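You operate a simulated robot arm through the tools that you are given. There is no shell and no other tool. Be economical: measure what you need, move in short steps, check, and stop when the job is done.

You run a simulated two-armed robot. Do the job below in one go: nothing can be reset, and whatever is moved stays where it is left.

JOB
Wipe up the spill on the desk top with the rag and put it back.

The check looks at the end state, three seconds after you hand in, the way a careful person would. Anything else that was tipped, shoved, dropped, spilled or broken makes it a failure.

ROBOT AND FRAMES
Two 7-joint arms with two-finger parallel grippers on one trunk, on a base that drives. Base frame: it is fixed to the floor where the robot stands at the start and does not move with it; the origin is under the middle of the robot, x ahead of it, y to its left, z up. Lengths are in mm, angles in rad, forces in N, time in s.
The left shoulder is at the start at [50, 177, 1079], the right one opposite. With the tool pointing down near the work surface each hand reaches from about 100 to 680 mm from the robot's upright axis, wherever it stands, measured 20 degrees to its own side. Payload 3.43 kg a hand.
The TCP of each hand is the grasp point between the finger pads, 34 mm short of the fingertips. In the tool frame z runs along the fingers and y along their closing line. Largest opening 128 mm; finger width 24, thickness 12; the body of the gripper, 48 by 130 mm, starts 96 mm behind the TCP.
Orientation is that of the tool frame in the base frame, as a unit quaternion [w, x, y, z]. With the fingers straight down and closing along the base's y, the tool's x points along the base's -x, its y along +y and its z along -z.

CONTROLS
- The arms move only by the tool arm_command. It takes "left_plan", "right_plan" or both (then of equal length, played together; a hand with none holds still); each is a list of rows, each a list of 3 entries, a list of its own where there are three numbers: the closure in counts, from 0 (fully open) to 255 (shut), then the shift along the tool's x, y, z in units of 50 mm (1.0 is 50 mm), then the turn, a rotation vector about the tool's x, y, z in units of 5 degrees (1.0 is 5 degrees). In form: [[hand, [dx, dy, dz], [rx, ry, rz]], ...]. A call has 1 to 12 rows; each row shifts and turns the commanded pose from where the row before left it, along the tool's axes as they then stand. A call with a number of a shift or a turn outside -1 to 1 is refused whole. Each row takes 0.2 s and may step no farther than 50 mm and 0.15 rad from the row before; otherwise, or with a gripper value out of range, the whole call is refused. Where a pose cannot be reached the arm comes as near as it can. A force on the tool above 40 N (or 10 N above the force at the start of the call, whichever is more), or a blocked arm, ends the call early, and 0.2 s more pass. Each finger travels about 108 mm/s and halts on what it meets, pressing with about 26 N; the grip force reading is that of the motor and also rises with nothing between the fingers. The clock runs only during rows and for 0.2 s after the last one: add rows that do not move to give the fingers time. It gives the time, the measured TCP pose, the force on the tool (base axes), the opening and the grip force at its end, in the units of the frame above (readings bear some noise), with the torque about the TCP (base axes, N m) and any sound that the robot's microphone picked up, and new pictures: "pictures" is both (left out), scene, wrist or none (wrist: the cameras of the hands that moved).
- Cameras (640 x 400 px; columns grow to the right, rows downward): "scene" is now at [139.6, -50.5, 1240]; the picture's right is [-0.57, -0.82, 0.00], its down [-0.48, 0.34, -0.81] and it looks along [0.66, -0.46, -0.59] (base axes); focal length 293 px, centre (320, 200). "left" rides on the left gripper at [76, 11, -160] in its tool frame; the picture's right is [-0.15, 0.99, 0.00], its down [-0.88, -0.13, -0.46] and it looks along [-0.45, -0.07, 0.89] (tool axes); focal length 234 px, centre (320, 200). "right" rides on the right gripper at [76, -11, -160] in its tool frame; the picture's right is [0.15, 0.99, 0.00], its down [-0.88, 0.13, -0.46] and it looks along [-0.45, 0.07, 0.89] (tool axes); focal length 234 px, centre (320, 200). There is no depth. A picture from a camera that has moved, and an enlarged one, comes with that camera's place and axes in the base frame and with its lens.
- slide_trunk(by): slides the trunk up (or, below 0, down) by that many mm; the arms and the scene camera ride with it, the base frame stays. It gives what a move gives, with no picture.
- drive_base(legs): drives the robot by 1 to 6 legs, each [ahead, turn to the left] in mm and rad, along the robot's own axes; the way and the turn of a leg run together, so that a leg with both is an arc; at most 1500 mm and 3.142 rad a leg. The arms and the cameras ride along, it lands a little off, and it stops where it bumps. It gives what a move gives, and a new picture of the scene camera.
- head_to(pan, tilt): turns the head with the scene camera to pan (to the left, within 1.396 rad either way) and tilt (down, from -0.506 to 1.204), counted from straight ahead of the robot. It gives what a move gives, and a new picture of the scene camera.
- enlarge(camera, box): a new picture of the part [left, top, right, bottom] of that camera's present view, enlarged. The clock stands still meanwhile.
- finish_job(): hands the job in; it is judged then, once.

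Work in short steps. Places have to be worked out from the pictures, the camera data and where the tool is seen: move nearer, look again, correct. Check each grasp and each placing, and mend what went wrong. You have 120 turns and 260 pictures in all, those below and enlarged ones among them. Open the grippers and draw the arms clear of the work before you hand the job in, unless the task says otherwise; then end with one line.

The tools are called by a JSON object that holds its "op" and its "data". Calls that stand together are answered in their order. arm_command: Moves the arms, as the interface text tells. Its arguments: {"type":"object","properties":{"left_plan":{"type":"array"},"right_plan":{"type":"array"},"pictures":{"type":"string","enum":["both","scene","wrist","none"]}},"required":[]} The other tools are called the same way: slide_trunk (by) slides the trunk up or down; drive_base (legs) drives the base; head_to (pan, tilt) turns the head that bears the scene camera; enlarge (camera, box) takes an enlarged picture of a part of a camera's view; finish_job () hands the job in.

At the start:

```text
clock: 0.0
left_tool_pos: [436.0, -63.2, 1040.4]
left_tcp_rot: [0.001, 0.0, 1.0, 0.0]
left_ft_force: [-0.1, -0.5, -0.1]
left_moment: [0.01, 0.02, 0.02]
left_gripper_width: 128.2
left_grasp_force: 0.0
right_tool_pos: [291.7, -330.8, 1020.7]
right_tcp_rot: [0.0, 0.001, 1.0, 0.0]
right_ft_force: [0.4, 0.6, 0.4]
right_moment: [-0.02, -0.01, -0.01]
right_gripper_width: 127.9
right_grasp_force: 0.0
trunk travel left (down, up): [-250.0, 151.0]
robot x, y, heading: [3.0, -2.5, -0.001]
head pan, tilt: [-0.609, 0.628]
```

scene: 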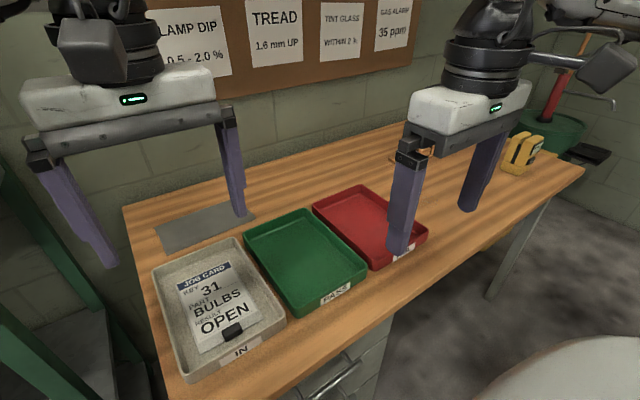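
right: 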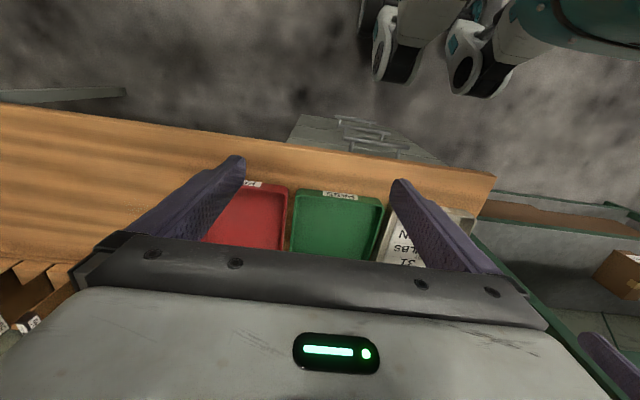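
left: 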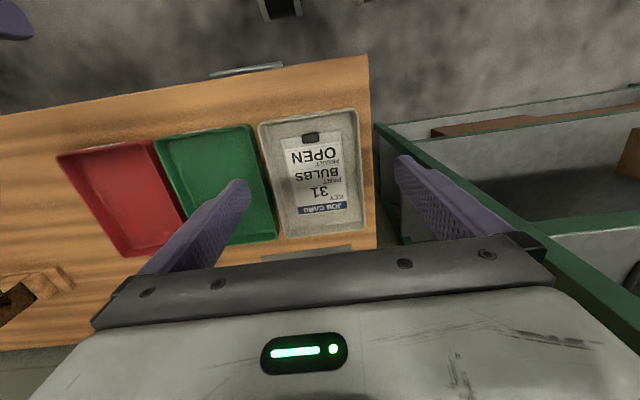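

The pictures show a desk with trays; I see no clear spill or rag yet. I turn the head to look around.

{"op": "head_to", "data": {"pan": -1.1, "tilt": 0.6}}

{"op": "head_to", "data": {"pan": 0.3, "tilt": 0.5}}

{"op": "head_to", "data": {"pan": 1.2, "tilt": 0.5}}

```text
clock: 0.9
left_tool_pos: [436.6, -62.5, 1039.5]
left_tcp_rot: [0.0, 0.0, 1.0, 0.0]
left_ft_force: [-0.8, 0.1, -0.3]
left_moment: [-0.02, -0.02, -0.01]
left_gripper_width: 128.1
left_grasp_force: 0.1
right_tool_pos: [290.6, -331.4, 1022.6]
right_tcp_rot: [0.001, 0.001, 1.0, -0.001]
right_ft_force: [0.0, 0.1, -0.5]
right_moment: [0.0, -0.02, -0.01]
right_gripper_width: 128.1
right_grasp_force: 0.0
trunk travel left (down, up): [-250.0, 151.0]
robot x, y, heading: [0.6, -0.1, 0.001]
head pan, tilt: [-1.1, 0.6]
camera scene: at [108.0, -79.2, 1242.5], right [-0.89, -0.45, 0.0], down [-0.26, 0.5, -0.83], along [0.38, -0.73, -0.56], focal length 293 px, centre (320, 200)
```

scene: 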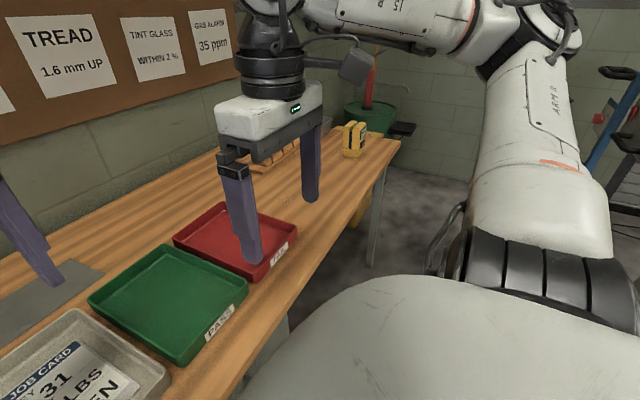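

```text
clock: 2.5
left_tool_pos: [436.5, -62.4, 1039.9]
left_tcp_rot: [-0.001, 0.0, 1.0, 0.0]
left_ft_force: [0.3, -0.2, 0.3]
left_moment: [0.02, -0.03, -0.03]
left_gripper_width: 128.1
left_grasp_force: 0.1
right_tool_pos: [291.2, -329.8, 1022.3]
right_tcp_rot: [0.0, 0.001, 1.0, -0.001]
right_ft_force: [-0.3, -0.3, 0.4]
right_moment: [0.0, -0.01, -0.01]
right_gripper_width: 128.1
right_grasp_force: 0.0
trunk travel left (down, up): [-250.0, 151.0]
robot x, y, heading: [-0.5, 2.7, 0.001]
head pan, tilt: [0.3, 0.499]
camera scene: at [154.7, 26.3, 1251.6], right [0.3, -0.96, 0.0], down [-0.46, -0.14, -0.88], along [0.84, 0.26, -0.48], focal length 293 px, centre (320, 200)
```

scene: 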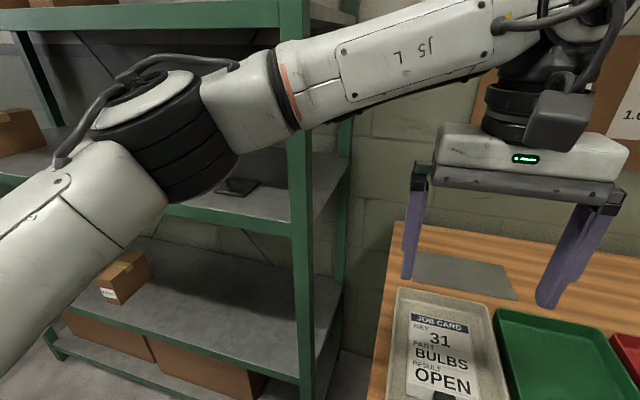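

```text
clock: 3.7
left_tool_pos: [435.4, -62.5, 1040.2]
left_tcp_rot: [0.0, -0.001, 1.0, 0.0]
left_ft_force: [-0.4, -0.3, -0.1]
left_moment: [0.02, 0.0, 0.0]
left_gripper_width: 128.0
left_grasp_force: 0.0
right_tool_pos: [290.5, -331.6, 1022.1]
right_tcp_rot: [0.001, 0.001, 1.0, 0.0]
right_ft_force: [-0.6, 0.2, 0.2]
right_moment: [0.01, 0.01, -0.03]
right_gripper_width: 127.9
right_grasp_force: 0.0
trunk travel left (down, up): [-250.0, 151.0]
robot x, y, heading: [-1.6, 1.6, 0.003]
head pan, tilt: [1.201, 0.499]
camera scene: at [100.8, 84.3, 1251.6], right [0.93, -0.36, 0.0], down [-0.17, -0.45, -0.88], along [0.32, 0.82, -0.48], focal length 293 px, centre (320, 200)
```

scene: 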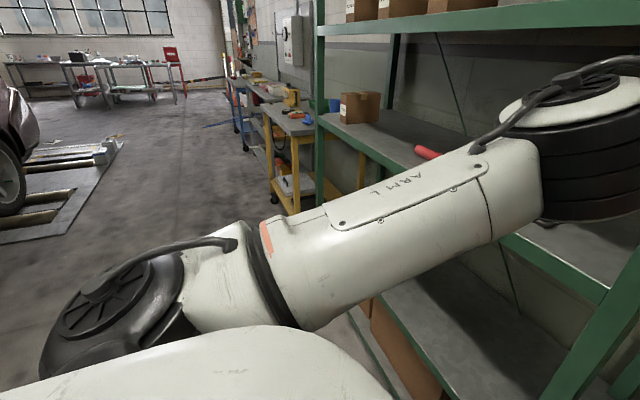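

The desk has a grey flat item at its left back and something orange behind the right gripper. I look back at the desk and enlarge both.

{"op": "head_to", "data": {"pan": -0.75, "tilt": 0.6}}

{"op": "enlarge", "data": {"camera": "left", "box": [0, 220, 160, 360]}}

{"op": "enlarge", "data": {"camera": "right", "box": [0, 100, 200, 360]}}

{"op": "enlarge", "data": {"camera": "scene", "box": [280, 100, 560, 275]}}

{"op": "enlarge", "data": {"camera": "scene", "box": [100, 130, 380, 305]}}

```text
clock: 5.6
left_tool_pos: [435.5, -62.9, 1039.4]
left_tcp_rot: [0.0, 0.0, 1.0, 0.0]
left_ft_force: [-0.8, 0.6, -0.4]
left_moment: [-0.02, -0.03, -0.02]
left_gripper_width: 128.1
left_grasp_force: 0.1
right_tool_pos: [291.0, -330.1, 1021.3]
right_tcp_rot: [0.0, 0.0, 1.0, 0.0]
right_ft_force: [-0.7, -0.4, 0.4]
right_moment: [0.02, 0.0, -0.01]
right_gripper_width: 128.0
right_grasp_force: 0.0
trunk travel left (down, up): [-250.0, 151.0]
robot x, y, heading: [-1.6, 1.1, 0.001]
head pan, tilt: [-0.75, 0.6]
camera scene: at [132.5, -60.7, 1242.5], right [-0.68, -0.73, 0.0], down [-0.41, 0.39, -0.83], along [0.6, -0.56, -0.56], focal length 293 px, centre (320, 200)
```

scene: 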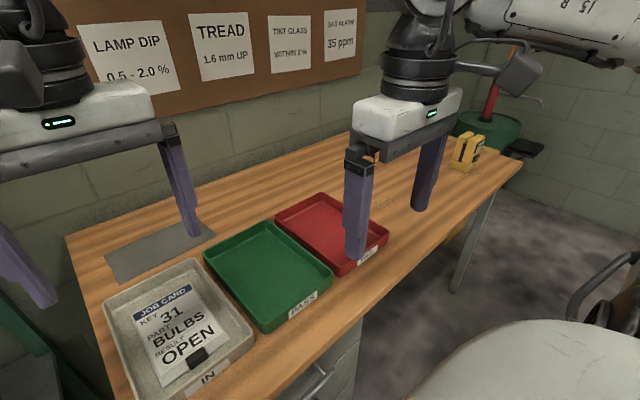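

```text
2.86 times, centred on (80, 290) of left
camera zoom: at [359.3, -51.8, 1200.0], right [0.15, 0.99, 0.0], down [0.88, -0.13, 0.46], along [0.45, -0.07, -0.89], focal length 669 px, centre (1006, -57)
```

zoom: 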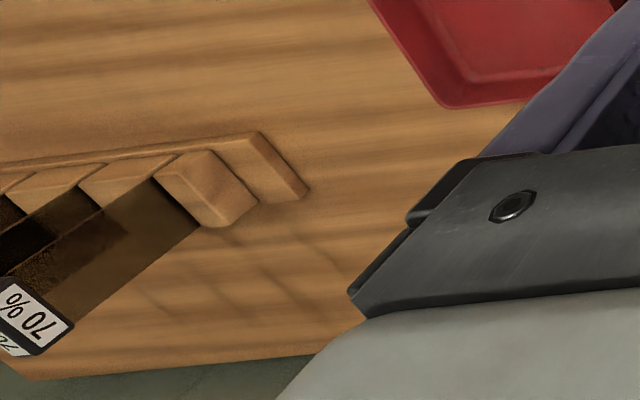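

```text
1.54 times, centred on (100, 230) of right
camera zoom: at [214.4, -341.8, 1181.4], right [-0.14, 0.99, 0.0], down [0.88, 0.13, 0.46], along [0.45, 0.07, -0.89], focal length 360 px, centre (658, 154)
```

zoom: 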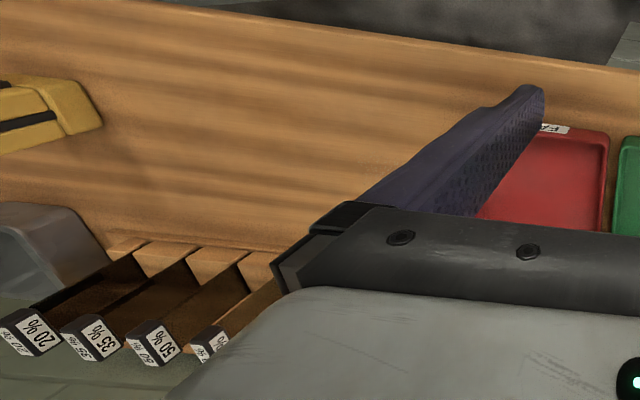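

```text
2.29 times, centred on (420, 188) of scene
camera zoom: at [132.5, -60.7, 1242.5], right [-0.68, -0.73, 0.0], down [-0.41, 0.39, -0.83], along [0.6, -0.56, -0.56], focal length 670 px, centre (91, 229)
```

zoom: 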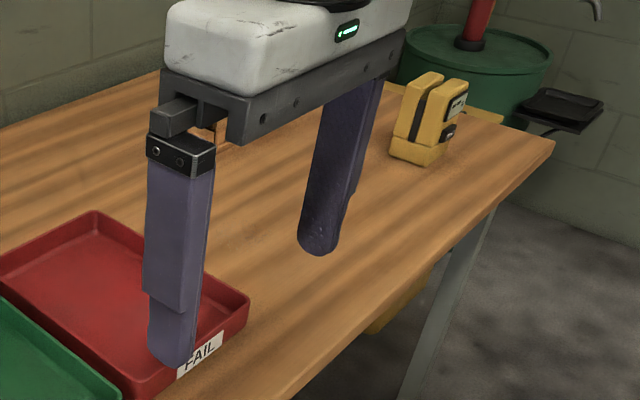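

```text
2.29 times, centred on (240, 218) of scene
camera zoom: at [132.5, -60.7, 1242.5], right [-0.68, -0.73, 0.0], down [-0.41, 0.39, -0.83], along [0.6, -0.56, -0.56], focal length 670 px, centre (503, 160)
```

zoom: 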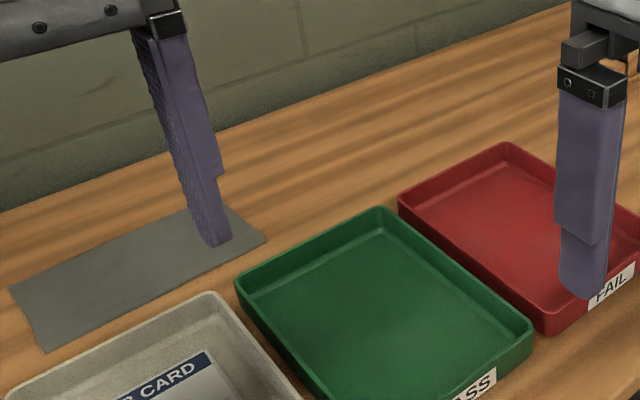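

No puddle is evident on the parts of this desk I see, nor a rag. I look at both head extremes for other places and enlarge the far benches.

{"op": "head_to", "data": {"pan": 1.39, "tilt": 0.3}}

{"op": "enlarge", "data": {"camera": "scene", "box": [200, 60, 440, 210]}}

{"op": "head_to", "data": {"pan": -1.39, "tilt": 0.4}}

{"op": "head_to", "data": {"pan": -0.3, "tilt": 1.1}}

```text
clock: 7.6
left_tool_pos: [436.1, -62.1, 1039.8]
left_tcp_rot: [0.0, 0.0, 1.0, 0.001]
left_ft_force: [0.1, -0.4, 0.5]
left_moment: [-0.03, 0.02, -0.03]
left_gripper_width: 128.3
left_grasp_force: 0.0
right_tool_pos: [289.8, -330.7, 1021.7]
right_tcp_rot: [-0.001, 0.001, 1.0, 0.0]
right_ft_force: [-0.4, 0.0, 0.5]
right_moment: [0.04, -0.01, 0.01]
right_gripper_width: 127.8
right_grasp_force: 0.1
trunk travel left (down, up): [-250.0, 151.0]
robot x, y, heading: [-1.6, 3.4, 0.004]
head pan, tilt: [1.389, 0.3]
camera scene: at [84.7, 91.3, 1270.0], right [0.98, -0.18, 0.0], down [-0.05, -0.29, -0.96], along [0.17, 0.94, -0.3], focal length 293 px, centre (320, 200)
```

scene: 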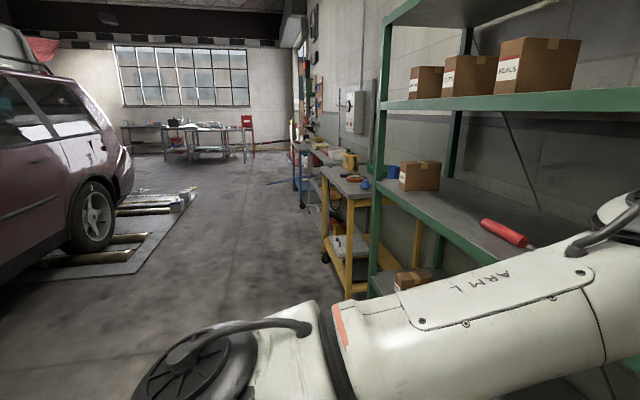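

```text
2.67 times, centred on (320, 135) of scene
camera zoom: at [84.7, 91.3, 1270.0], right [0.98, -0.18, 0.0], down [-0.05, -0.29, -0.96], along [0.17, 0.94, -0.3], focal length 782 px, centre (320, 373)
```

zoom: 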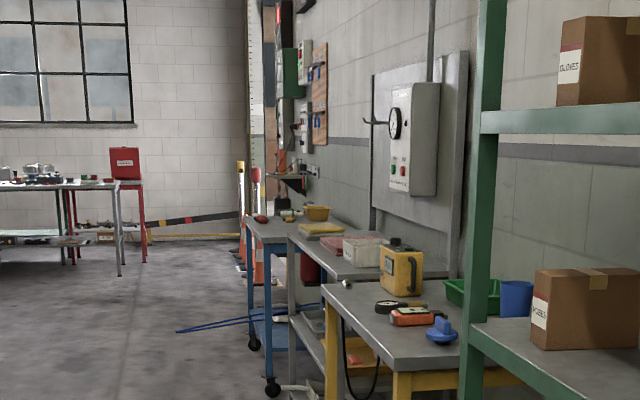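

```text
clock: 10.0
left_tool_pos: [436.2, -61.8, 1040.4]
left_tcp_rot: [0.0, 0.0, 1.0, 0.001]
left_ft_force: [0.0, -0.7, 0.3]
left_moment: [0.04, 0.02, 0.01]
left_gripper_width: 128.0
left_grasp_force: 0.1
right_tool_pos: [290.6, -330.6, 1021.2]
right_tcp_rot: [0.0, 0.0, 1.0, 0.0]
right_ft_force: [0.4, 0.3, 0.2]
right_moment: [0.01, -0.01, 0.0]
right_gripper_width: 127.9
right_grasp_force: 0.1
trunk travel left (down, up): [-250.0, 151.0]
robot x, y, heading: [-1.4, 2.3, -0.004]
head pan, tilt: [-1.389, 0.4]
camera scene: at [84.6, -91.6, 1260.8], right [-0.98, -0.18, 0.0], down [-0.07, 0.38, -0.92], along [0.17, -0.91, -0.39], focal length 293 px, centre (320, 200)
```

scene: 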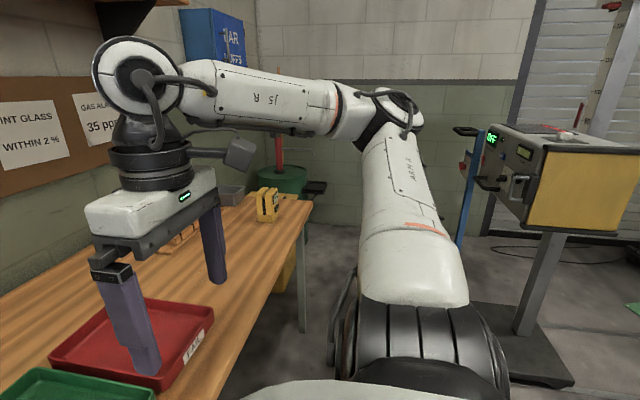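

```text
clock: 11.4
left_tool_pos: [435.6, -63.5, 1040.6]
left_tcp_rot: [0.0, 0.0, 1.0, 0.0]
left_ft_force: [0.4, -0.3, 0.8]
left_moment: [-0.04, 0.01, 0.02]
left_gripper_width: 127.8
left_grasp_force: 0.1
right_tool_pos: [289.9, -329.9, 1021.4]
right_tcp_rot: [0.0, 0.001, 1.0, -0.001]
right_ft_force: [-0.1, 0.4, 0.4]
right_moment: [0.0, -0.01, -0.02]
right_gripper_width: 127.8
right_grasp_force: 0.0
trunk travel left (down, up): [-250.0, 151.0]
robot x, y, heading: [1.9, 2.1, 0.003]
head pan, tilt: [-0.3, 1.1]
camera scene: at [128.1, -19.2, 1203.9], right [-0.3, -0.96, 0.0], down [-0.85, 0.26, -0.45], along [0.43, -0.13, -0.89], focal length 293 px, centre (320, 200)
```

scene: 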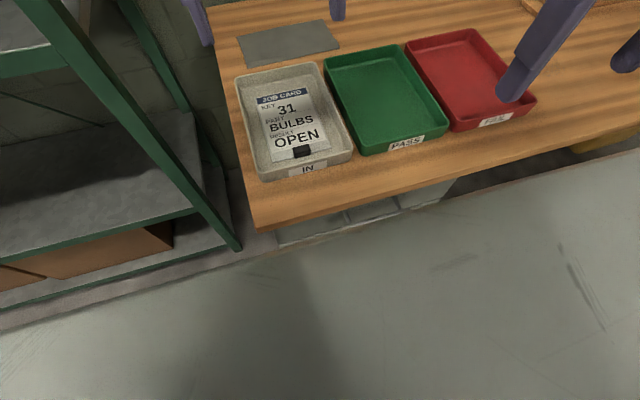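

Parts of the desk are hidden by the grippers. I back off 350 mm (wrist view shows bare floor behind) and look from there.

{"op": "drive_base", "data": {"legs": [[-350, 0]]}}

{"op": "head_to", "data": {"pan": -0.75, "tilt": 0.5}}

{"op": "head_to", "data": {"pan": -0.2, "tilt": 0.6}}

```text
clock: 13.6
left_tool_pos: [90.9, -59.9, 1039.9]
left_tcp_rot: [0.001, -0.003, 1.0, 0.0]
left_ft_force: [-1.1, -0.1, 0.6]
left_moment: [0.03, -0.01, -0.03]
left_gripper_width: 128.0
left_grasp_force: 0.1
right_tool_pos: [-54.3, -330.5, 1021.7]
right_tcp_rot: [0.0, -0.001, 1.0, 0.0]
right_ft_force: [0.0, 0.0, -0.2]
right_moment: [-0.01, -0.04, -0.03]
right_gripper_width: 128.0
right_grasp_force: 0.0
trunk travel left (down, up): [-250.0, 151.0]
robot x, y, heading: [-348.4, -1.2, 0.007]
head pan, tilt: [-0.3, 1.1]
camera scene: at [-217.8, -19.4, 1204.0], right [-0.29, -0.96, 0.0], down [-0.85, 0.26, -0.45], along [0.43, -0.13, -0.89], focal length 293 px, centre (320, 200)
```

scene: 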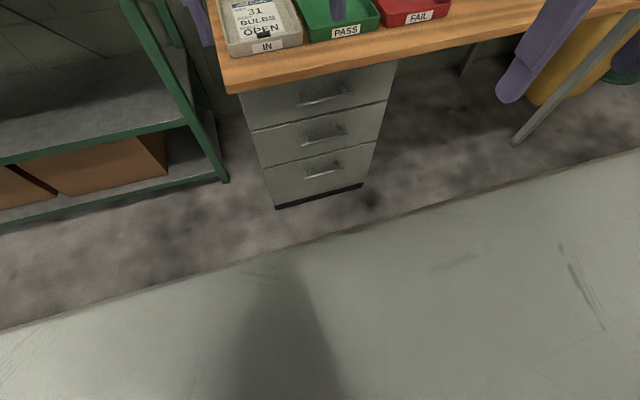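

```text
clock: 14.6
left_tool_pos: [90.4, -60.4, 1039.8]
left_tcp_rot: [0.0, -0.002, 1.0, 0.0]
left_ft_force: [-0.6, 0.3, -0.1]
left_moment: [-0.02, 0.0, -0.02]
left_gripper_width: 127.8
left_grasp_force: 0.0
right_tool_pos: [-52.8, -329.9, 1022.2]
right_tcp_rot: [0.0, -0.001, 1.0, 0.0]
right_ft_force: [0.1, -0.1, 0.7]
right_moment: [-0.02, 0.02, -0.01]
right_gripper_width: 127.9
right_grasp_force: 0.0
trunk travel left (down, up): [-250.0, 151.0]
robot x, y, heading: [-343.1, -1.4, 0.007]
head pan, tilt: [-0.75, 0.499]
camera scene: at [-210.9, -62.7, 1251.5], right [-0.68, -0.74, 0.0], down [-0.35, 0.32, -0.88], along [0.65, -0.59, -0.48], focal length 293 px, centre (320, 200)
```

scene: 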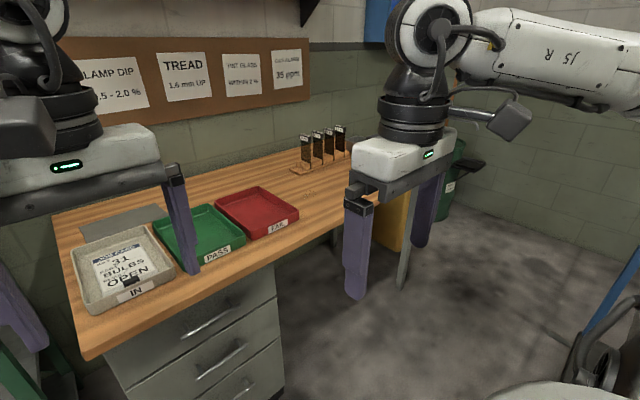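

```text
clock: 15.6
left_tool_pos: [90.2, -62.3, 1039.9]
left_tcp_rot: [0.0, -0.002, 1.0, 0.0]
left_ft_force: [-0.4, 0.6, 0.0]
left_moment: [0.01, -0.02, 0.02]
left_gripper_width: 128.3
left_grasp_force: 0.1
right_tool_pos: [-53.1, -329.4, 1021.2]
right_tcp_rot: [-0.001, -0.002, 1.0, 0.0]
right_ft_force: [-0.1, 0.0, -0.3]
right_moment: [-0.02, -0.01, 0.01]
right_gripper_width: 127.8
right_grasp_force: 0.1
trunk travel left (down, up): [-250.0, 151.0]
robot x, y, heading: [-345.1, -0.0, 0.006]
head pan, tilt: [-0.201, 0.6]
camera scene: at [-191.2, -18.3, 1242.5], right [-0.19, -0.98, 0.0], down [-0.55, 0.11, -0.83], along [0.81, -0.16, -0.56], focal length 293 px, centre (320, 200)
```

scene: 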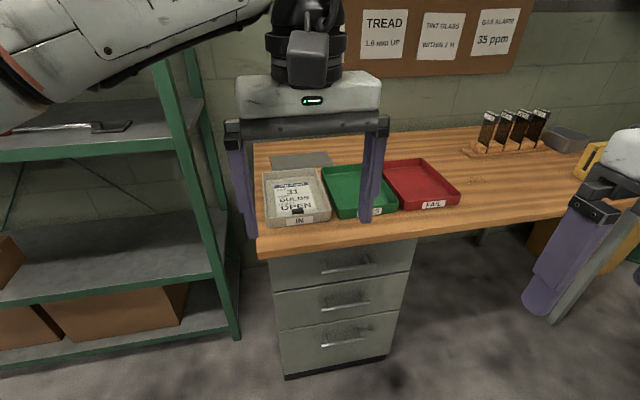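

A faint mark shows in front of the sample rack; I enlarge the desk's middle and back.

{"op": "enlarge", "data": {"camera": "scene", "box": [400, 100, 620, 240]}}

{"op": "enlarge", "data": {"camera": "scene", "box": [240, 120, 460, 260]}}

```text
2.86 times, centred on (510, 170) of scene
camera zoom: at [-191.2, -18.3, 1242.5], right [-0.19, -0.98, 0.0], down [-0.55, 0.11, -0.83], along [0.81, -0.16, -0.56], focal length 838 px, centre (-223, 286)
```

zoom: 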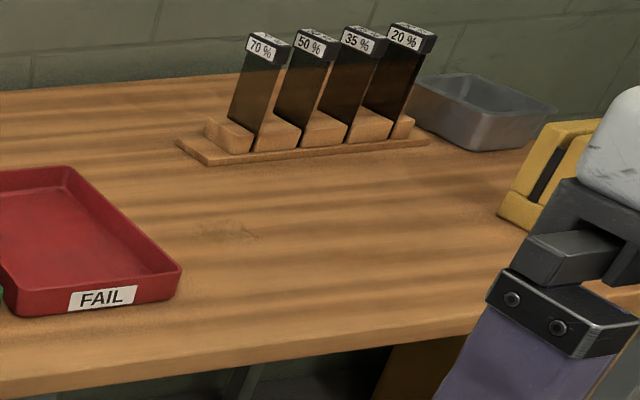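

```text
2.86 times, centred on (350, 190) of scene
camera zoom: at [-191.2, -18.3, 1242.5], right [-0.19, -0.98, 0.0], down [-0.55, 0.11, -0.83], along [0.81, -0.16, -0.56], focal length 838 px, centre (234, 229)
```

zoom: 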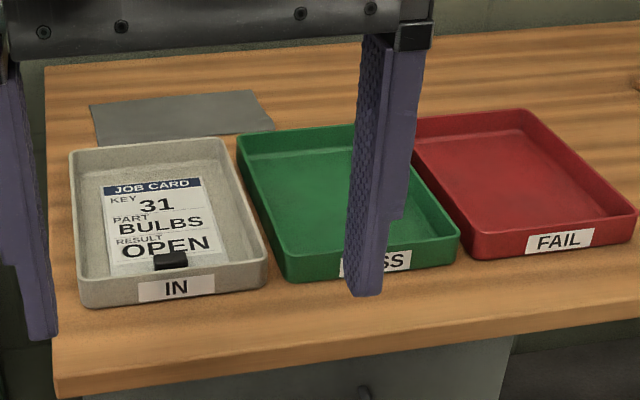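

There seems to be a faint brownish spot at about (557, -700) on the desk (top z ≈ 730). The rag is not in sight, so I turn in place to survey the room.

{"op": "head_to", "data": {"pan": 1.0, "tilt": 0.35}}

{"op": "drive_base", "data": {"legs": [[0, 1.2]]}}

{"op": "drive_base", "data": {"legs": [[0, 1.2]]}}

{"op": "head_to", "data": {"pan": -1.3, "tilt": 0.35}}

```text
clock: 17.0
left_tool_pos: [90.5, -61.9, 1039.9]
left_tcp_rot: [0.0, -0.002, 1.0, 0.0]
left_ft_force: [-0.2, -0.8, 0.2]
left_moment: [-0.01, -0.02, -0.02]
left_gripper_width: 127.8
left_grasp_force: 0.1
right_tool_pos: [-53.4, -331.2, 1022.3]
right_tcp_rot: [0.0, -0.002, 1.0, -0.001]
right_ft_force: [-0.3, -0.1, 0.2]
right_moment: [-0.02, 0.02, 0.0]
right_gripper_width: 128.0
right_grasp_force: 0.1
trunk travel left (down, up): [-250.0, 151.0]
robot x, y, heading: [-346.0, -1.6, 0.002]
head pan, tilt: [1.0, 0.351]
camera scene: at [-227.9, 77.5, 1265.3], right [0.84, -0.54, 0.0], down [-0.18, -0.29, -0.94], along [0.5, 0.79, -0.34], focal length 293 px, centre (320, 200)
```

scene: 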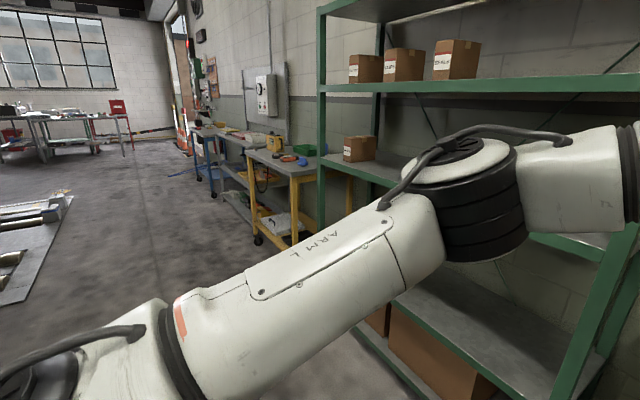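

```text
clock: 20.4
left_tool_pos: [-143.8, 390.1, 1038.8]
left_tcp_rot: [0.0, -0.579, 0.815, 0.001]
left_ft_force: [0.7, -0.4, 0.7]
left_moment: [0.01, 0.02, 0.01]
left_gripper_width: 128.0
left_grasp_force: 0.0
right_tool_pos: [62.8, 166.2, 1022.1]
right_tcp_rot: [0.0, -0.58, 0.815, 0.0]
right_ft_force: [-0.9, 1.3, -0.7]
right_moment: [-0.03, 0.02, 0.03]
right_gripper_width: 127.8
right_grasp_force: 0.1
trunk travel left (down, up): [-250.0, 151.0]
robot x, y, heading: [-344.7, -3.4, 1.23]
head pan, tilt: [1.0, 0.351]
camera scene: at [-382.5, 138.0, 1265.3], right [0.79, 0.62, 0.0], down [0.21, -0.27, -0.94], along [-0.58, 0.74, -0.34], focal length 293 px, centre (320, 200)
```

scene: 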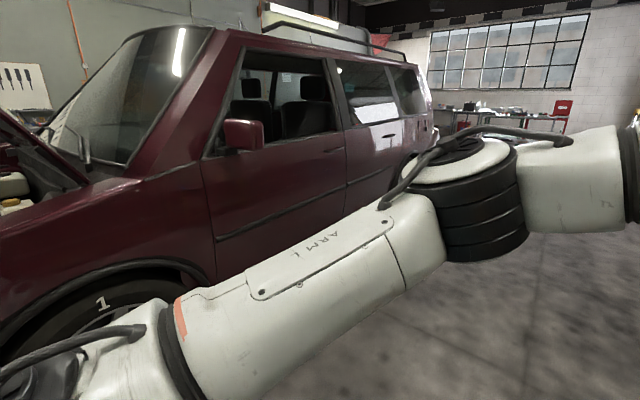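

```text
clock: 23.8
left_tool_pos: [-635.2, 330.2, 1041.1]
left_tcp_rot: [0.0, 0.938, -0.347, 0.001]
left_ft_force: [-0.2, 0.3, 0.3]
left_moment: [-0.03, -0.05, 0.0]
left_gripper_width: 127.9
left_grasp_force: 0.1
right_tool_pos: [-352.2, 439.2, 1021.8]
right_tcp_rot: [0.0, 0.938, -0.346, 0.0]
right_ft_force: [-0.4, 0.2, -0.1]
right_moment: [0.01, 0.05, 0.01]
right_gripper_width: 128.0
right_grasp_force: 0.1
trunk travel left (down, up): [-250.0, 151.0]
robot x, y, heading: [-344.4, 2.5, 2.437]
head pan, tilt: [1.0, 0.351]
camera scene: at [-490.4, 17.1, 1265.3], right [-0.29, 0.96, 0.0], down [0.33, 0.1, -0.94], along [-0.9, -0.27, -0.34], focal length 293 px, centre (320, 200)
```

scene: 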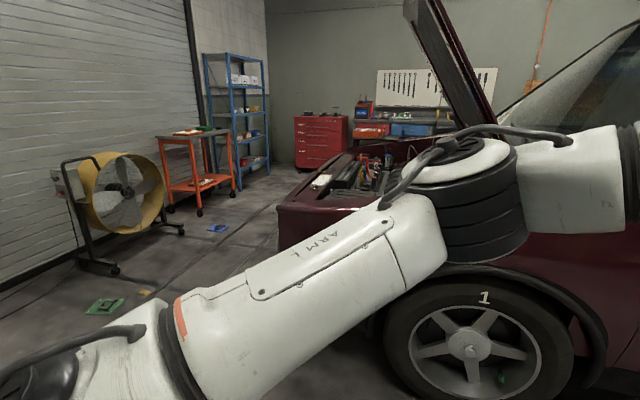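

```text
clock: 26.0
left_tool_pos: [-636.7, 330.0, 1040.3]
left_tcp_rot: [-0.001, 0.938, -0.346, 0.001]
left_ft_force: [-0.3, -0.2, 0.6]
left_moment: [-0.01, -0.02, 0.05]
left_gripper_width: 127.9
left_grasp_force: 0.1
right_tool_pos: [-351.8, 438.6, 1022.2]
right_tcp_rot: [0.0, 0.938, -0.347, -0.001]
right_ft_force: [0.7, 0.3, 0.1]
right_moment: [-0.02, 0.01, -0.01]
right_gripper_width: 128.0
right_grasp_force: 0.1
trunk travel left (down, up): [-250.0, 151.0]
robot x, y, heading: [-343.9, 0.2, 2.432]
head pan, tilt: [-1.3, 0.351]
camera scene: at [-361.7, 128.4, 1265.3], right [0.91, -0.42, 0.0], down [-0.15, -0.31, -0.94], along [0.4, 0.85, -0.34], focal length 293 px, centre (320, 200)
```

scene: 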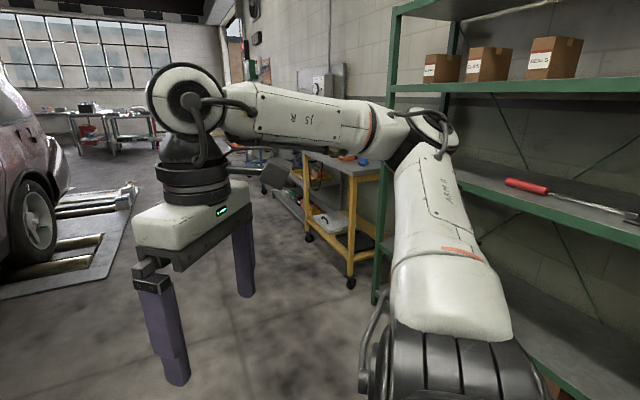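

No other desk shows. I enlarge the yellow cart's lower shelf, then turn back towards the desk and look at its right end (bin, drum).

{"op": "enlarge", "data": {"camera": "scene", "box": [260, 140, 400, 300]}}

{"op": "drive_base", "data": {"legs": [[0, -2.432]]}}

{"op": "drive_base", "data": {"legs": [[0, -1.2]]}}

{"op": "head_to", "data": {"pan": 0.3, "tilt": 0.4}}

```text
2.50 times, centred on (330, 220) of scene
camera zoom: at [-361.7, 128.4, 1265.3], right [0.91, -0.42, 0.0], down [-0.15, -0.31, -0.94], along [0.4, 0.85, -0.34], focal length 733 px, centre (295, 150)
```

zoom: 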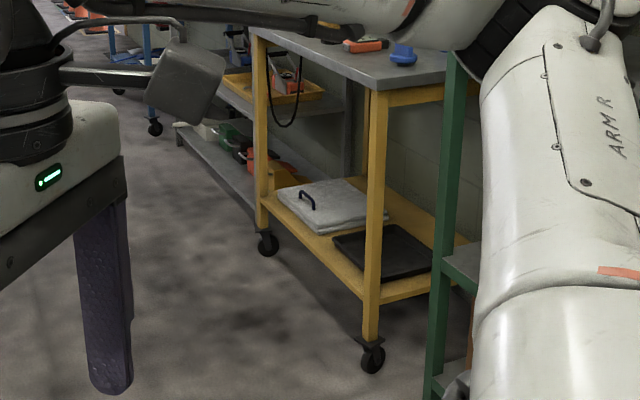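

```text
clock: 32.0
left_tool_pos: [91.6, -43.7, 1040.7]
left_tcp_rot: [0.0, -0.022, 1.0, 0.0]
left_ft_force: [-0.3, 0.5, 0.0]
left_moment: [-0.02, 0.03, 0.0]
left_gripper_width: 128.2
left_grasp_force: 0.1
right_tool_pos: [-40.8, -317.7, 1022.9]
right_tcp_rot: [0.0, -0.021, 1.0, 0.0]
right_ft_force: [-0.3, -0.5, -0.2]
right_moment: [-0.01, -0.01, 0.02]
right_gripper_width: 128.2
right_grasp_force: 0.0
trunk travel left (down, up): [-250.0, 151.0]
robot x, y, heading: [-345.4, -1.6, 0.05]
head pan, tilt: [-1.3, 0.351]
camera scene: at [-249.1, -86.9, 1265.3], right [-0.95, -0.31, 0.0], down [-0.11, 0.33, -0.94], along [0.29, -0.89, -0.34], focal length 293 px, centre (320, 200)
```

scene: 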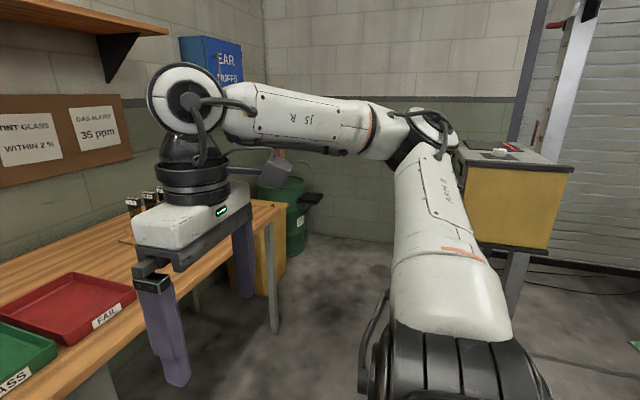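

```text
clock: 35.4
left_tool_pos: [-224.9, -424.5, 1040.6]
left_tcp_rot: [0.0, 0.542, 0.84, 0.0]
left_ft_force: [0.2, 0.7, 0.0]
left_moment: [-0.03, 0.0, 0.0]
left_gripper_width: 127.9
left_grasp_force: 0.2
right_tool_pos: [-526.3, -401.5, 1021.4]
right_tcp_rot: [0.0, 0.542, 0.84, 0.0]
right_ft_force: [0.1, -0.1, 0.5]
right_moment: [0.04, 0.0, 0.01]
right_gripper_width: 128.1
right_grasp_force: 0.0
trunk travel left (down, up): [-250.0, 151.0]
robot x, y, heading: [-345.8, -0.0, -1.144]
head pan, tilt: [-1.3, 0.351]
camera scene: at [-390.6, -124.9, 1265.3], right [-0.64, 0.77, 0.0], down [0.26, 0.22, -0.94], along [-0.72, -0.6, -0.34], focal length 293 px, centre (320, 200)
```

scene: 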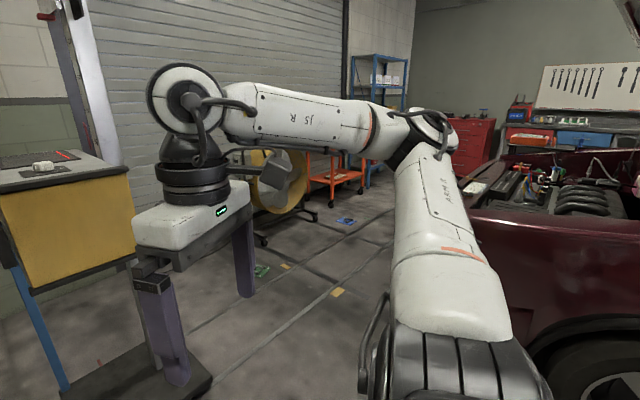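

```text
clock: 37.1
left_tool_pos: [-223.6, -424.8, 1039.6]
left_tcp_rot: [-0.001, 0.542, 0.84, 0.0]
left_ft_force: [0.1, 0.0, -0.2]
left_moment: [-0.02, 0.04, 0.0]
left_gripper_width: 127.8
left_grasp_force: 0.0
right_tool_pos: [-527.5, -401.7, 1022.2]
right_tcp_rot: [0.001, 0.542, 0.84, 0.0]
right_ft_force: [-0.1, -0.1, 0.1]
right_moment: [-0.03, -0.02, 0.03]
right_gripper_width: 128.1
right_grasp_force: 0.1
trunk travel left (down, up): [-250.0, 151.0]
robot x, y, heading: [-345.8, -0.5, -1.148]
head pan, tilt: [0.3, 0.4]
camera scene: at [-257.6, -134.6, 1260.8], right [-0.75, -0.66, 0.0], down [-0.26, 0.29, -0.92], along [0.61, -0.69, -0.39], focal length 293 px, centre (320, 200)
```

scene: 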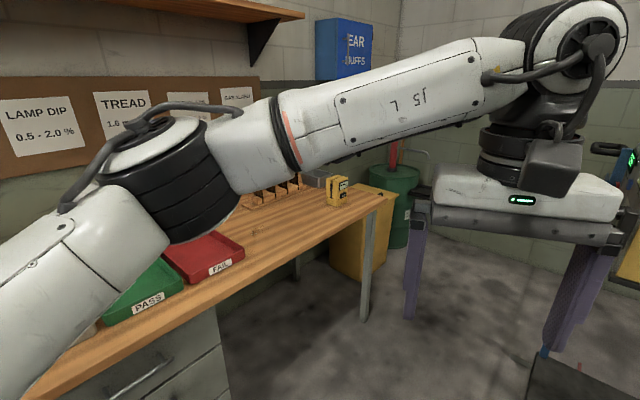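

The right end of the desk needs a nearer look. I drive to about (-100, -650) and turn to face the desk.

{"op": "drive_base", "data": {"legs": [[600, 0], [0, 1.148]]}}

{"op": "head_to", "data": {"pan": -0.5, "tilt": 0.5}}

{"op": "head_to", "data": {"pan": 0.1, "tilt": 0.6}}

```text
clock: 43.3
left_tool_pos: [326.6, -622.5, 1039.1]
left_tcp_rot: [0.0, 0.016, 1.0, 0.0]
left_ft_force: [-0.2, 0.7, -0.1]
left_moment: [0.01, 0.0, -0.01]
left_gripper_width: 127.8
left_grasp_force: 0.0
right_tool_pos: [175.2, -885.0, 1021.2]
right_tcp_rot: [0.0, 0.017, 1.0, 0.0]
right_ft_force: [0.0, 0.8, 0.3]
right_moment: [-0.02, -0.01, -0.03]
right_gripper_width: 127.8
right_grasp_force: 0.1
trunk travel left (down, up): [-250.0, 151.0]
robot x, y, heading: [-107.0, -547.1, -0.031]
head pan, tilt: [0.3, 0.4]
camera scene: at [50.9, -523.9, 1260.7], right [0.27, -0.96, 0.0], down [-0.38, -0.1, -0.92], along [0.89, 0.24, -0.39], focal length 293 px, centre (320, 200)
```

scene: 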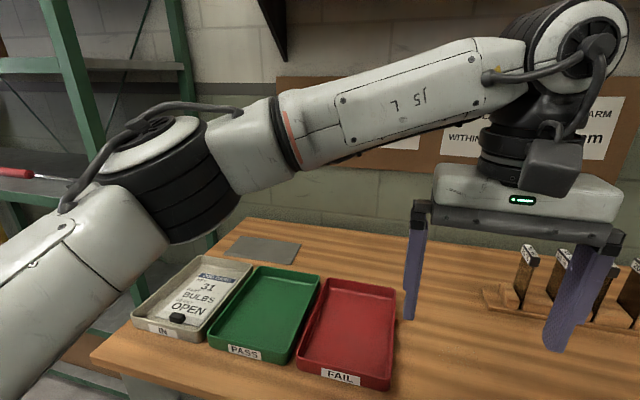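

```text
clock: 44.4
left_tool_pos: [327.1, -622.4, 1039.8]
left_tcp_rot: [0.0, 0.015, 1.0, 0.001]
left_ft_force: [0.0, -0.7, 0.3]
left_moment: [0.0, 0.02, 0.04]
left_gripper_width: 128.1
left_grasp_force: 0.0
right_tool_pos: [173.6, -885.9, 1022.6]
right_tcp_rot: [0.0, 0.017, 1.0, 0.0]
right_ft_force: [0.1, -0.6, 0.1]
right_moment: [0.03, -0.02, 0.01]
right_gripper_width: 128.3
right_grasp_force: 0.1
trunk travel left (down, up): [-250.0, 151.0]
robot x, y, heading: [-107.3, -547.4, -0.03]
head pan, tilt: [-0.499, 0.499]
camera scene: at [40.0, -594.6, 1251.6], right [-0.5, -0.86, 0.0], down [-0.41, 0.24, -0.88], along [0.76, -0.44, -0.48], focal length 293 px, centre (320, 200)
```

scene: 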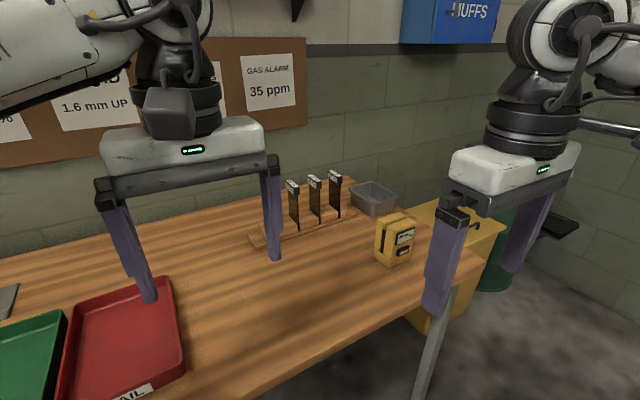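

```text
clock: 45.4
left_tool_pos: [326.9, -623.4, 1040.5]
left_tcp_rot: [0.0, 0.016, 1.0, 0.0]
left_ft_force: [-0.2, -0.1, 0.0]
left_moment: [0.02, -0.03, 0.02]
left_gripper_width: 128.0
left_grasp_force: 0.0
right_tool_pos: [175.2, -886.4, 1021.8]
right_tcp_rot: [0.001, 0.016, 1.0, 0.0]
right_ft_force: [1.1, 0.2, -0.1]
right_moment: [-0.01, 0.02, 0.06]
right_gripper_width: 128.3
right_grasp_force: 0.0
trunk travel left (down, up): [-250.0, 151.0]
robot x, y, heading: [-106.5, -545.5, -0.033]
head pan, tilt: [0.099, 0.6]
camera scene: at [49.7, -542.7, 1242.5], right [0.07, -1.0, 0.0], down [-0.56, -0.04, -0.83], along [0.82, 0.06, -0.56], focal length 293 px, centre (320, 200)
```

scene: 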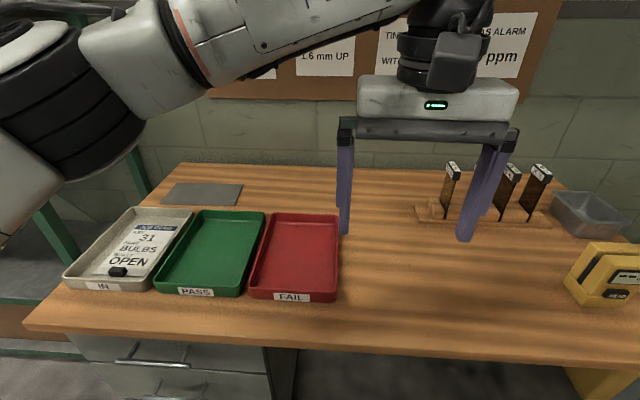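

I take both wrist pictures to see the desk from above.

{"op": "arm_command", "data": {"left_plan": [[0, [0, 0, 0], [0, 0, 0]]], "right_plan": [[0, [0, 0, 0], [0, 0, 0]]], "pictures": "wrist"}}

{"op": "head_to", "data": {"pan": -0.4, "tilt": 0.9}}

```text
clock: 45.8
left_tool_pos: [327.1, -621.1, 1040.3]
left_tcp_rot: [0.001, 0.016, 1.0, 0.0]
left_ft_force: [-0.4, -0.4, 0.3]
left_moment: [-0.03, 0.02, 0.0]
left_gripper_width: 128.3
left_grasp_force: 0.1
right_tool_pos: [174.2, -885.7, 1022.3]
right_tcp_rot: [0.0, 0.017, 1.0, 0.0]
right_ft_force: [0.3, 0.3, -1.1]
right_moment: [-0.02, 0.03, 0.04]
right_gripper_width: 127.8
right_grasp_force: 0.1
trunk travel left (down, up): [-250.0, 151.0]
robot x, y, heading: [-109.5, -546.3, -0.034]
head pan, tilt: [0.099, 0.6]
camera right: at [97.4, -894.3, 1181.5], right [-0.11, 0.99, 0.0], down [0.88, 0.1, 0.46], along [0.45, 0.05, -0.89], focal length 234 px, centre (320, 200)
camera left: at [251.1, -609.0, 1200.0], right [0.18, 0.98, 0.0], down [0.88, -0.16, 0.46], along [0.45, -0.08, -0.89], focal length 234 px, centre (320, 200)
```

right: 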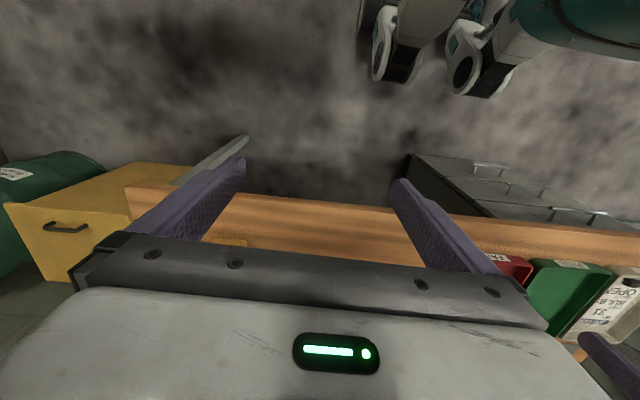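
left: 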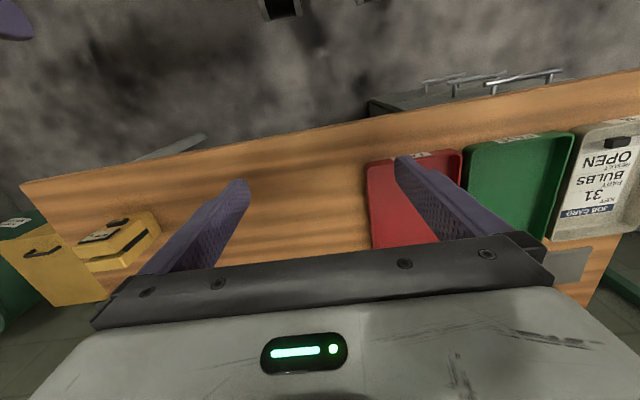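

```text
clock: 46.8
left_tool_pos: [327.4, -622.9, 1040.1]
left_tcp_rot: [0.0, 0.016, 1.0, 0.0]
left_ft_force: [-0.9, -0.1, -0.1]
left_moment: [0.02, 0.02, -0.02]
left_gripper_width: 127.9
left_grasp_force: 0.0
right_tool_pos: [174.3, -886.6, 1020.7]
right_tcp_rot: [0.0, 0.017, 1.0, 0.001]
right_ft_force: [-0.4, -1.5, -0.1]
right_moment: [0.03, -0.01, -0.02]
right_gripper_width: 127.8
right_grasp_force: 0.0
trunk travel left (down, up): [-250.0, 151.0]
robot x, y, heading: [-107.7, -546.3, -0.036]
head pan, tilt: [-0.4, 0.901]
camera scene: at [30.2, -580.1, 1217.8], right [-0.42, -0.91, 0.0], down [-0.71, 0.33, -0.62], along [0.56, -0.26, -0.78], focal length 293 px, centre (320, 200)
```

scene: 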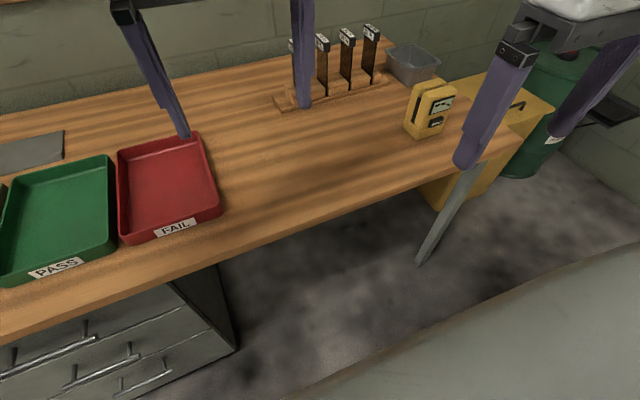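

I enlarge the desk middle, the grey bin, the yellow box and the drawers.

{"op": "enlarge", "data": {"camera": "scene", "box": [190, 70, 450, 230]}}

{"op": "enlarge", "data": {"camera": "scene", "box": [370, 30, 640, 200]}}

{"op": "enlarge", "data": {"camera": "left", "box": [0, 120, 400, 300]}}

```text
2.46 times, centred on (320, 150) of scene
camera zoom: at [30.2, -580.1, 1217.8], right [-0.42, -0.91, 0.0], down [-0.71, 0.33, -0.62], along [0.56, -0.26, -0.78], focal length 722 px, centre (320, 323)
```

zoom: 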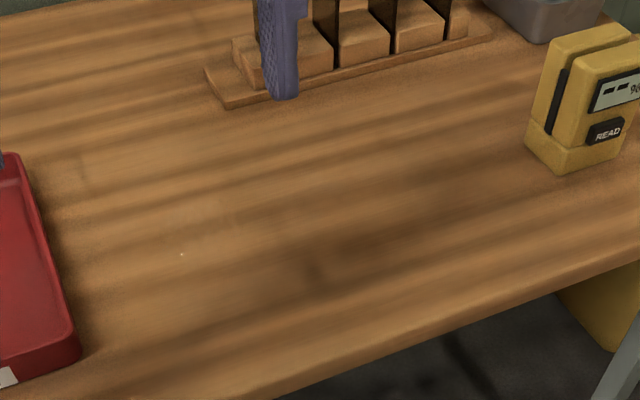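

```text
2.35 times, centred on (505, 115) of scene
camera zoom: at [30.2, -580.1, 1217.8], right [-0.42, -0.91, 0.0], down [-0.71, 0.33, -0.62], along [0.56, -0.26, -0.78], focal length 690 px, centre (-115, 400)
```

zoom: 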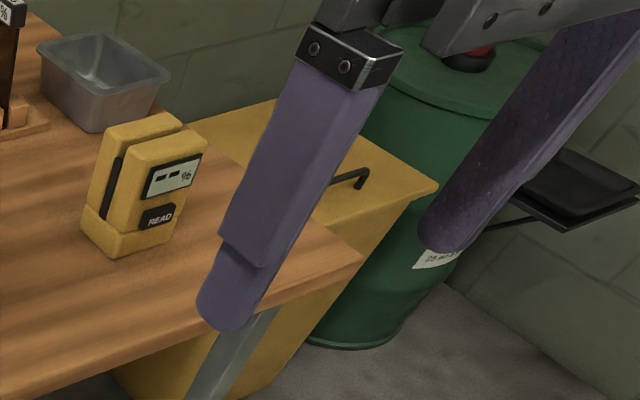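

```text
1.60 times, centred on (200, 210) of left
camera zoom: at [251.1, -609.0, 1200.0], right [0.18, 0.98, 0.0], down [0.88, -0.16, 0.46], along [0.45, -0.08, -0.89], focal length 375 px, centre (512, 184)
```

zoom: 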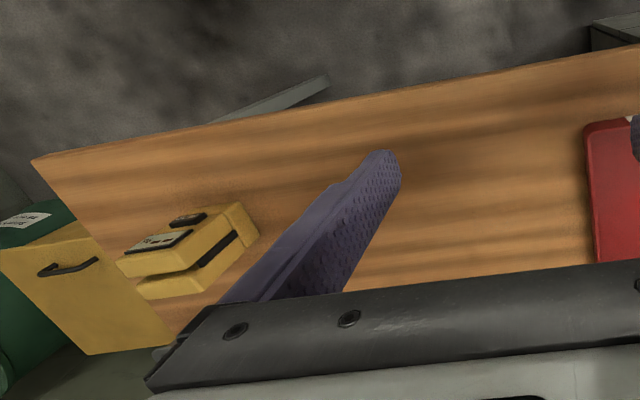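

The faint mark sits at my estimated place, so the spill is a nearly clear film there. Now I check the grey flat piece as a possible rag.

{"op": "head_to", "data": {"pan": 0.35, "tilt": 0.65}}

{"op": "enlarge", "data": {"camera": "scene", "box": [190, 120, 350, 220]}}

{"op": "enlarge", "data": {"camera": "left", "box": [460, 60, 640, 320]}}

```text
clock: 47.9
left_tool_pos: [327.4, -621.8, 1040.4]
left_tcp_rot: [0.0, 0.015, 1.0, 0.0]
left_ft_force: [0.1, 0.3, 0.4]
left_moment: [0.01, 0.0, 0.01]
left_gripper_width: 128.0
left_grasp_force: 0.0
right_tool_pos: [175.3, -886.1, 1021.9]
right_tcp_rot: [0.001, 0.017, 1.0, 0.0]
right_ft_force: [-0.6, 0.4, -0.2]
right_moment: [0.02, 0.02, 0.0]
right_gripper_width: 127.9
right_grasp_force: 0.0
trunk travel left (down, up): [-250.0, 151.0]
robot x, y, heading: [-114.6, -549.4, -0.032]
head pan, tilt: [0.351, 0.649]
camera scene: at [43.9, -521.5, 1238.2], right [0.31, -0.95, 0.0], down [-0.57, -0.19, -0.8], along [0.76, 0.25, -0.6], focal length 293 px, centre (320, 200)
```

scene: 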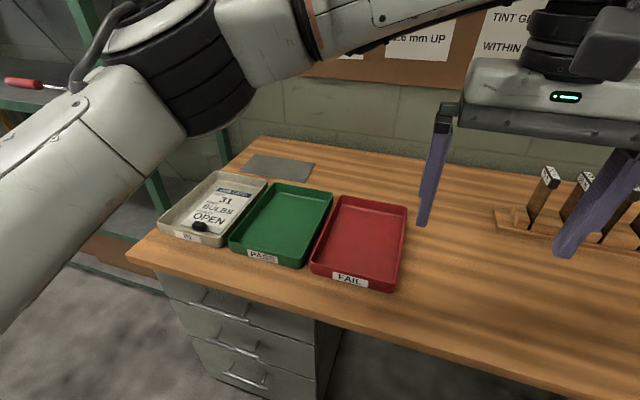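

```text
4.00 times, centred on (270, 170) of scene
camera zoom: at [43.9, -521.5, 1238.2], right [0.31, -0.95, 0.0], down [-0.57, -0.19, -0.8], along [0.76, 0.25, -0.6], focal length 1173 px, centre (520, 320)
```

zoom: 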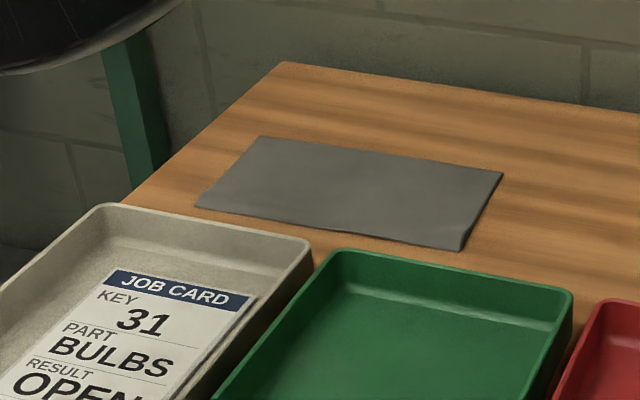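

```text
1.54 times, centred on (550, 190) of left
camera zoom: at [251.1, -609.0, 1200.0], right [0.18, 0.98, 0.0], down [0.88, -0.16, 0.46], along [0.45, -0.08, -0.89], focal length 360 px, centre (-34, 215)
```

zoom: 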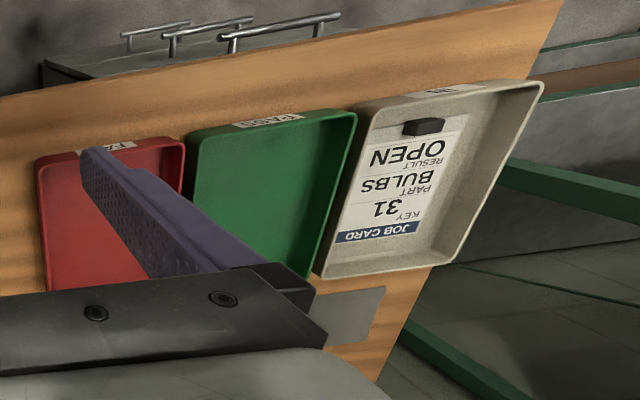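

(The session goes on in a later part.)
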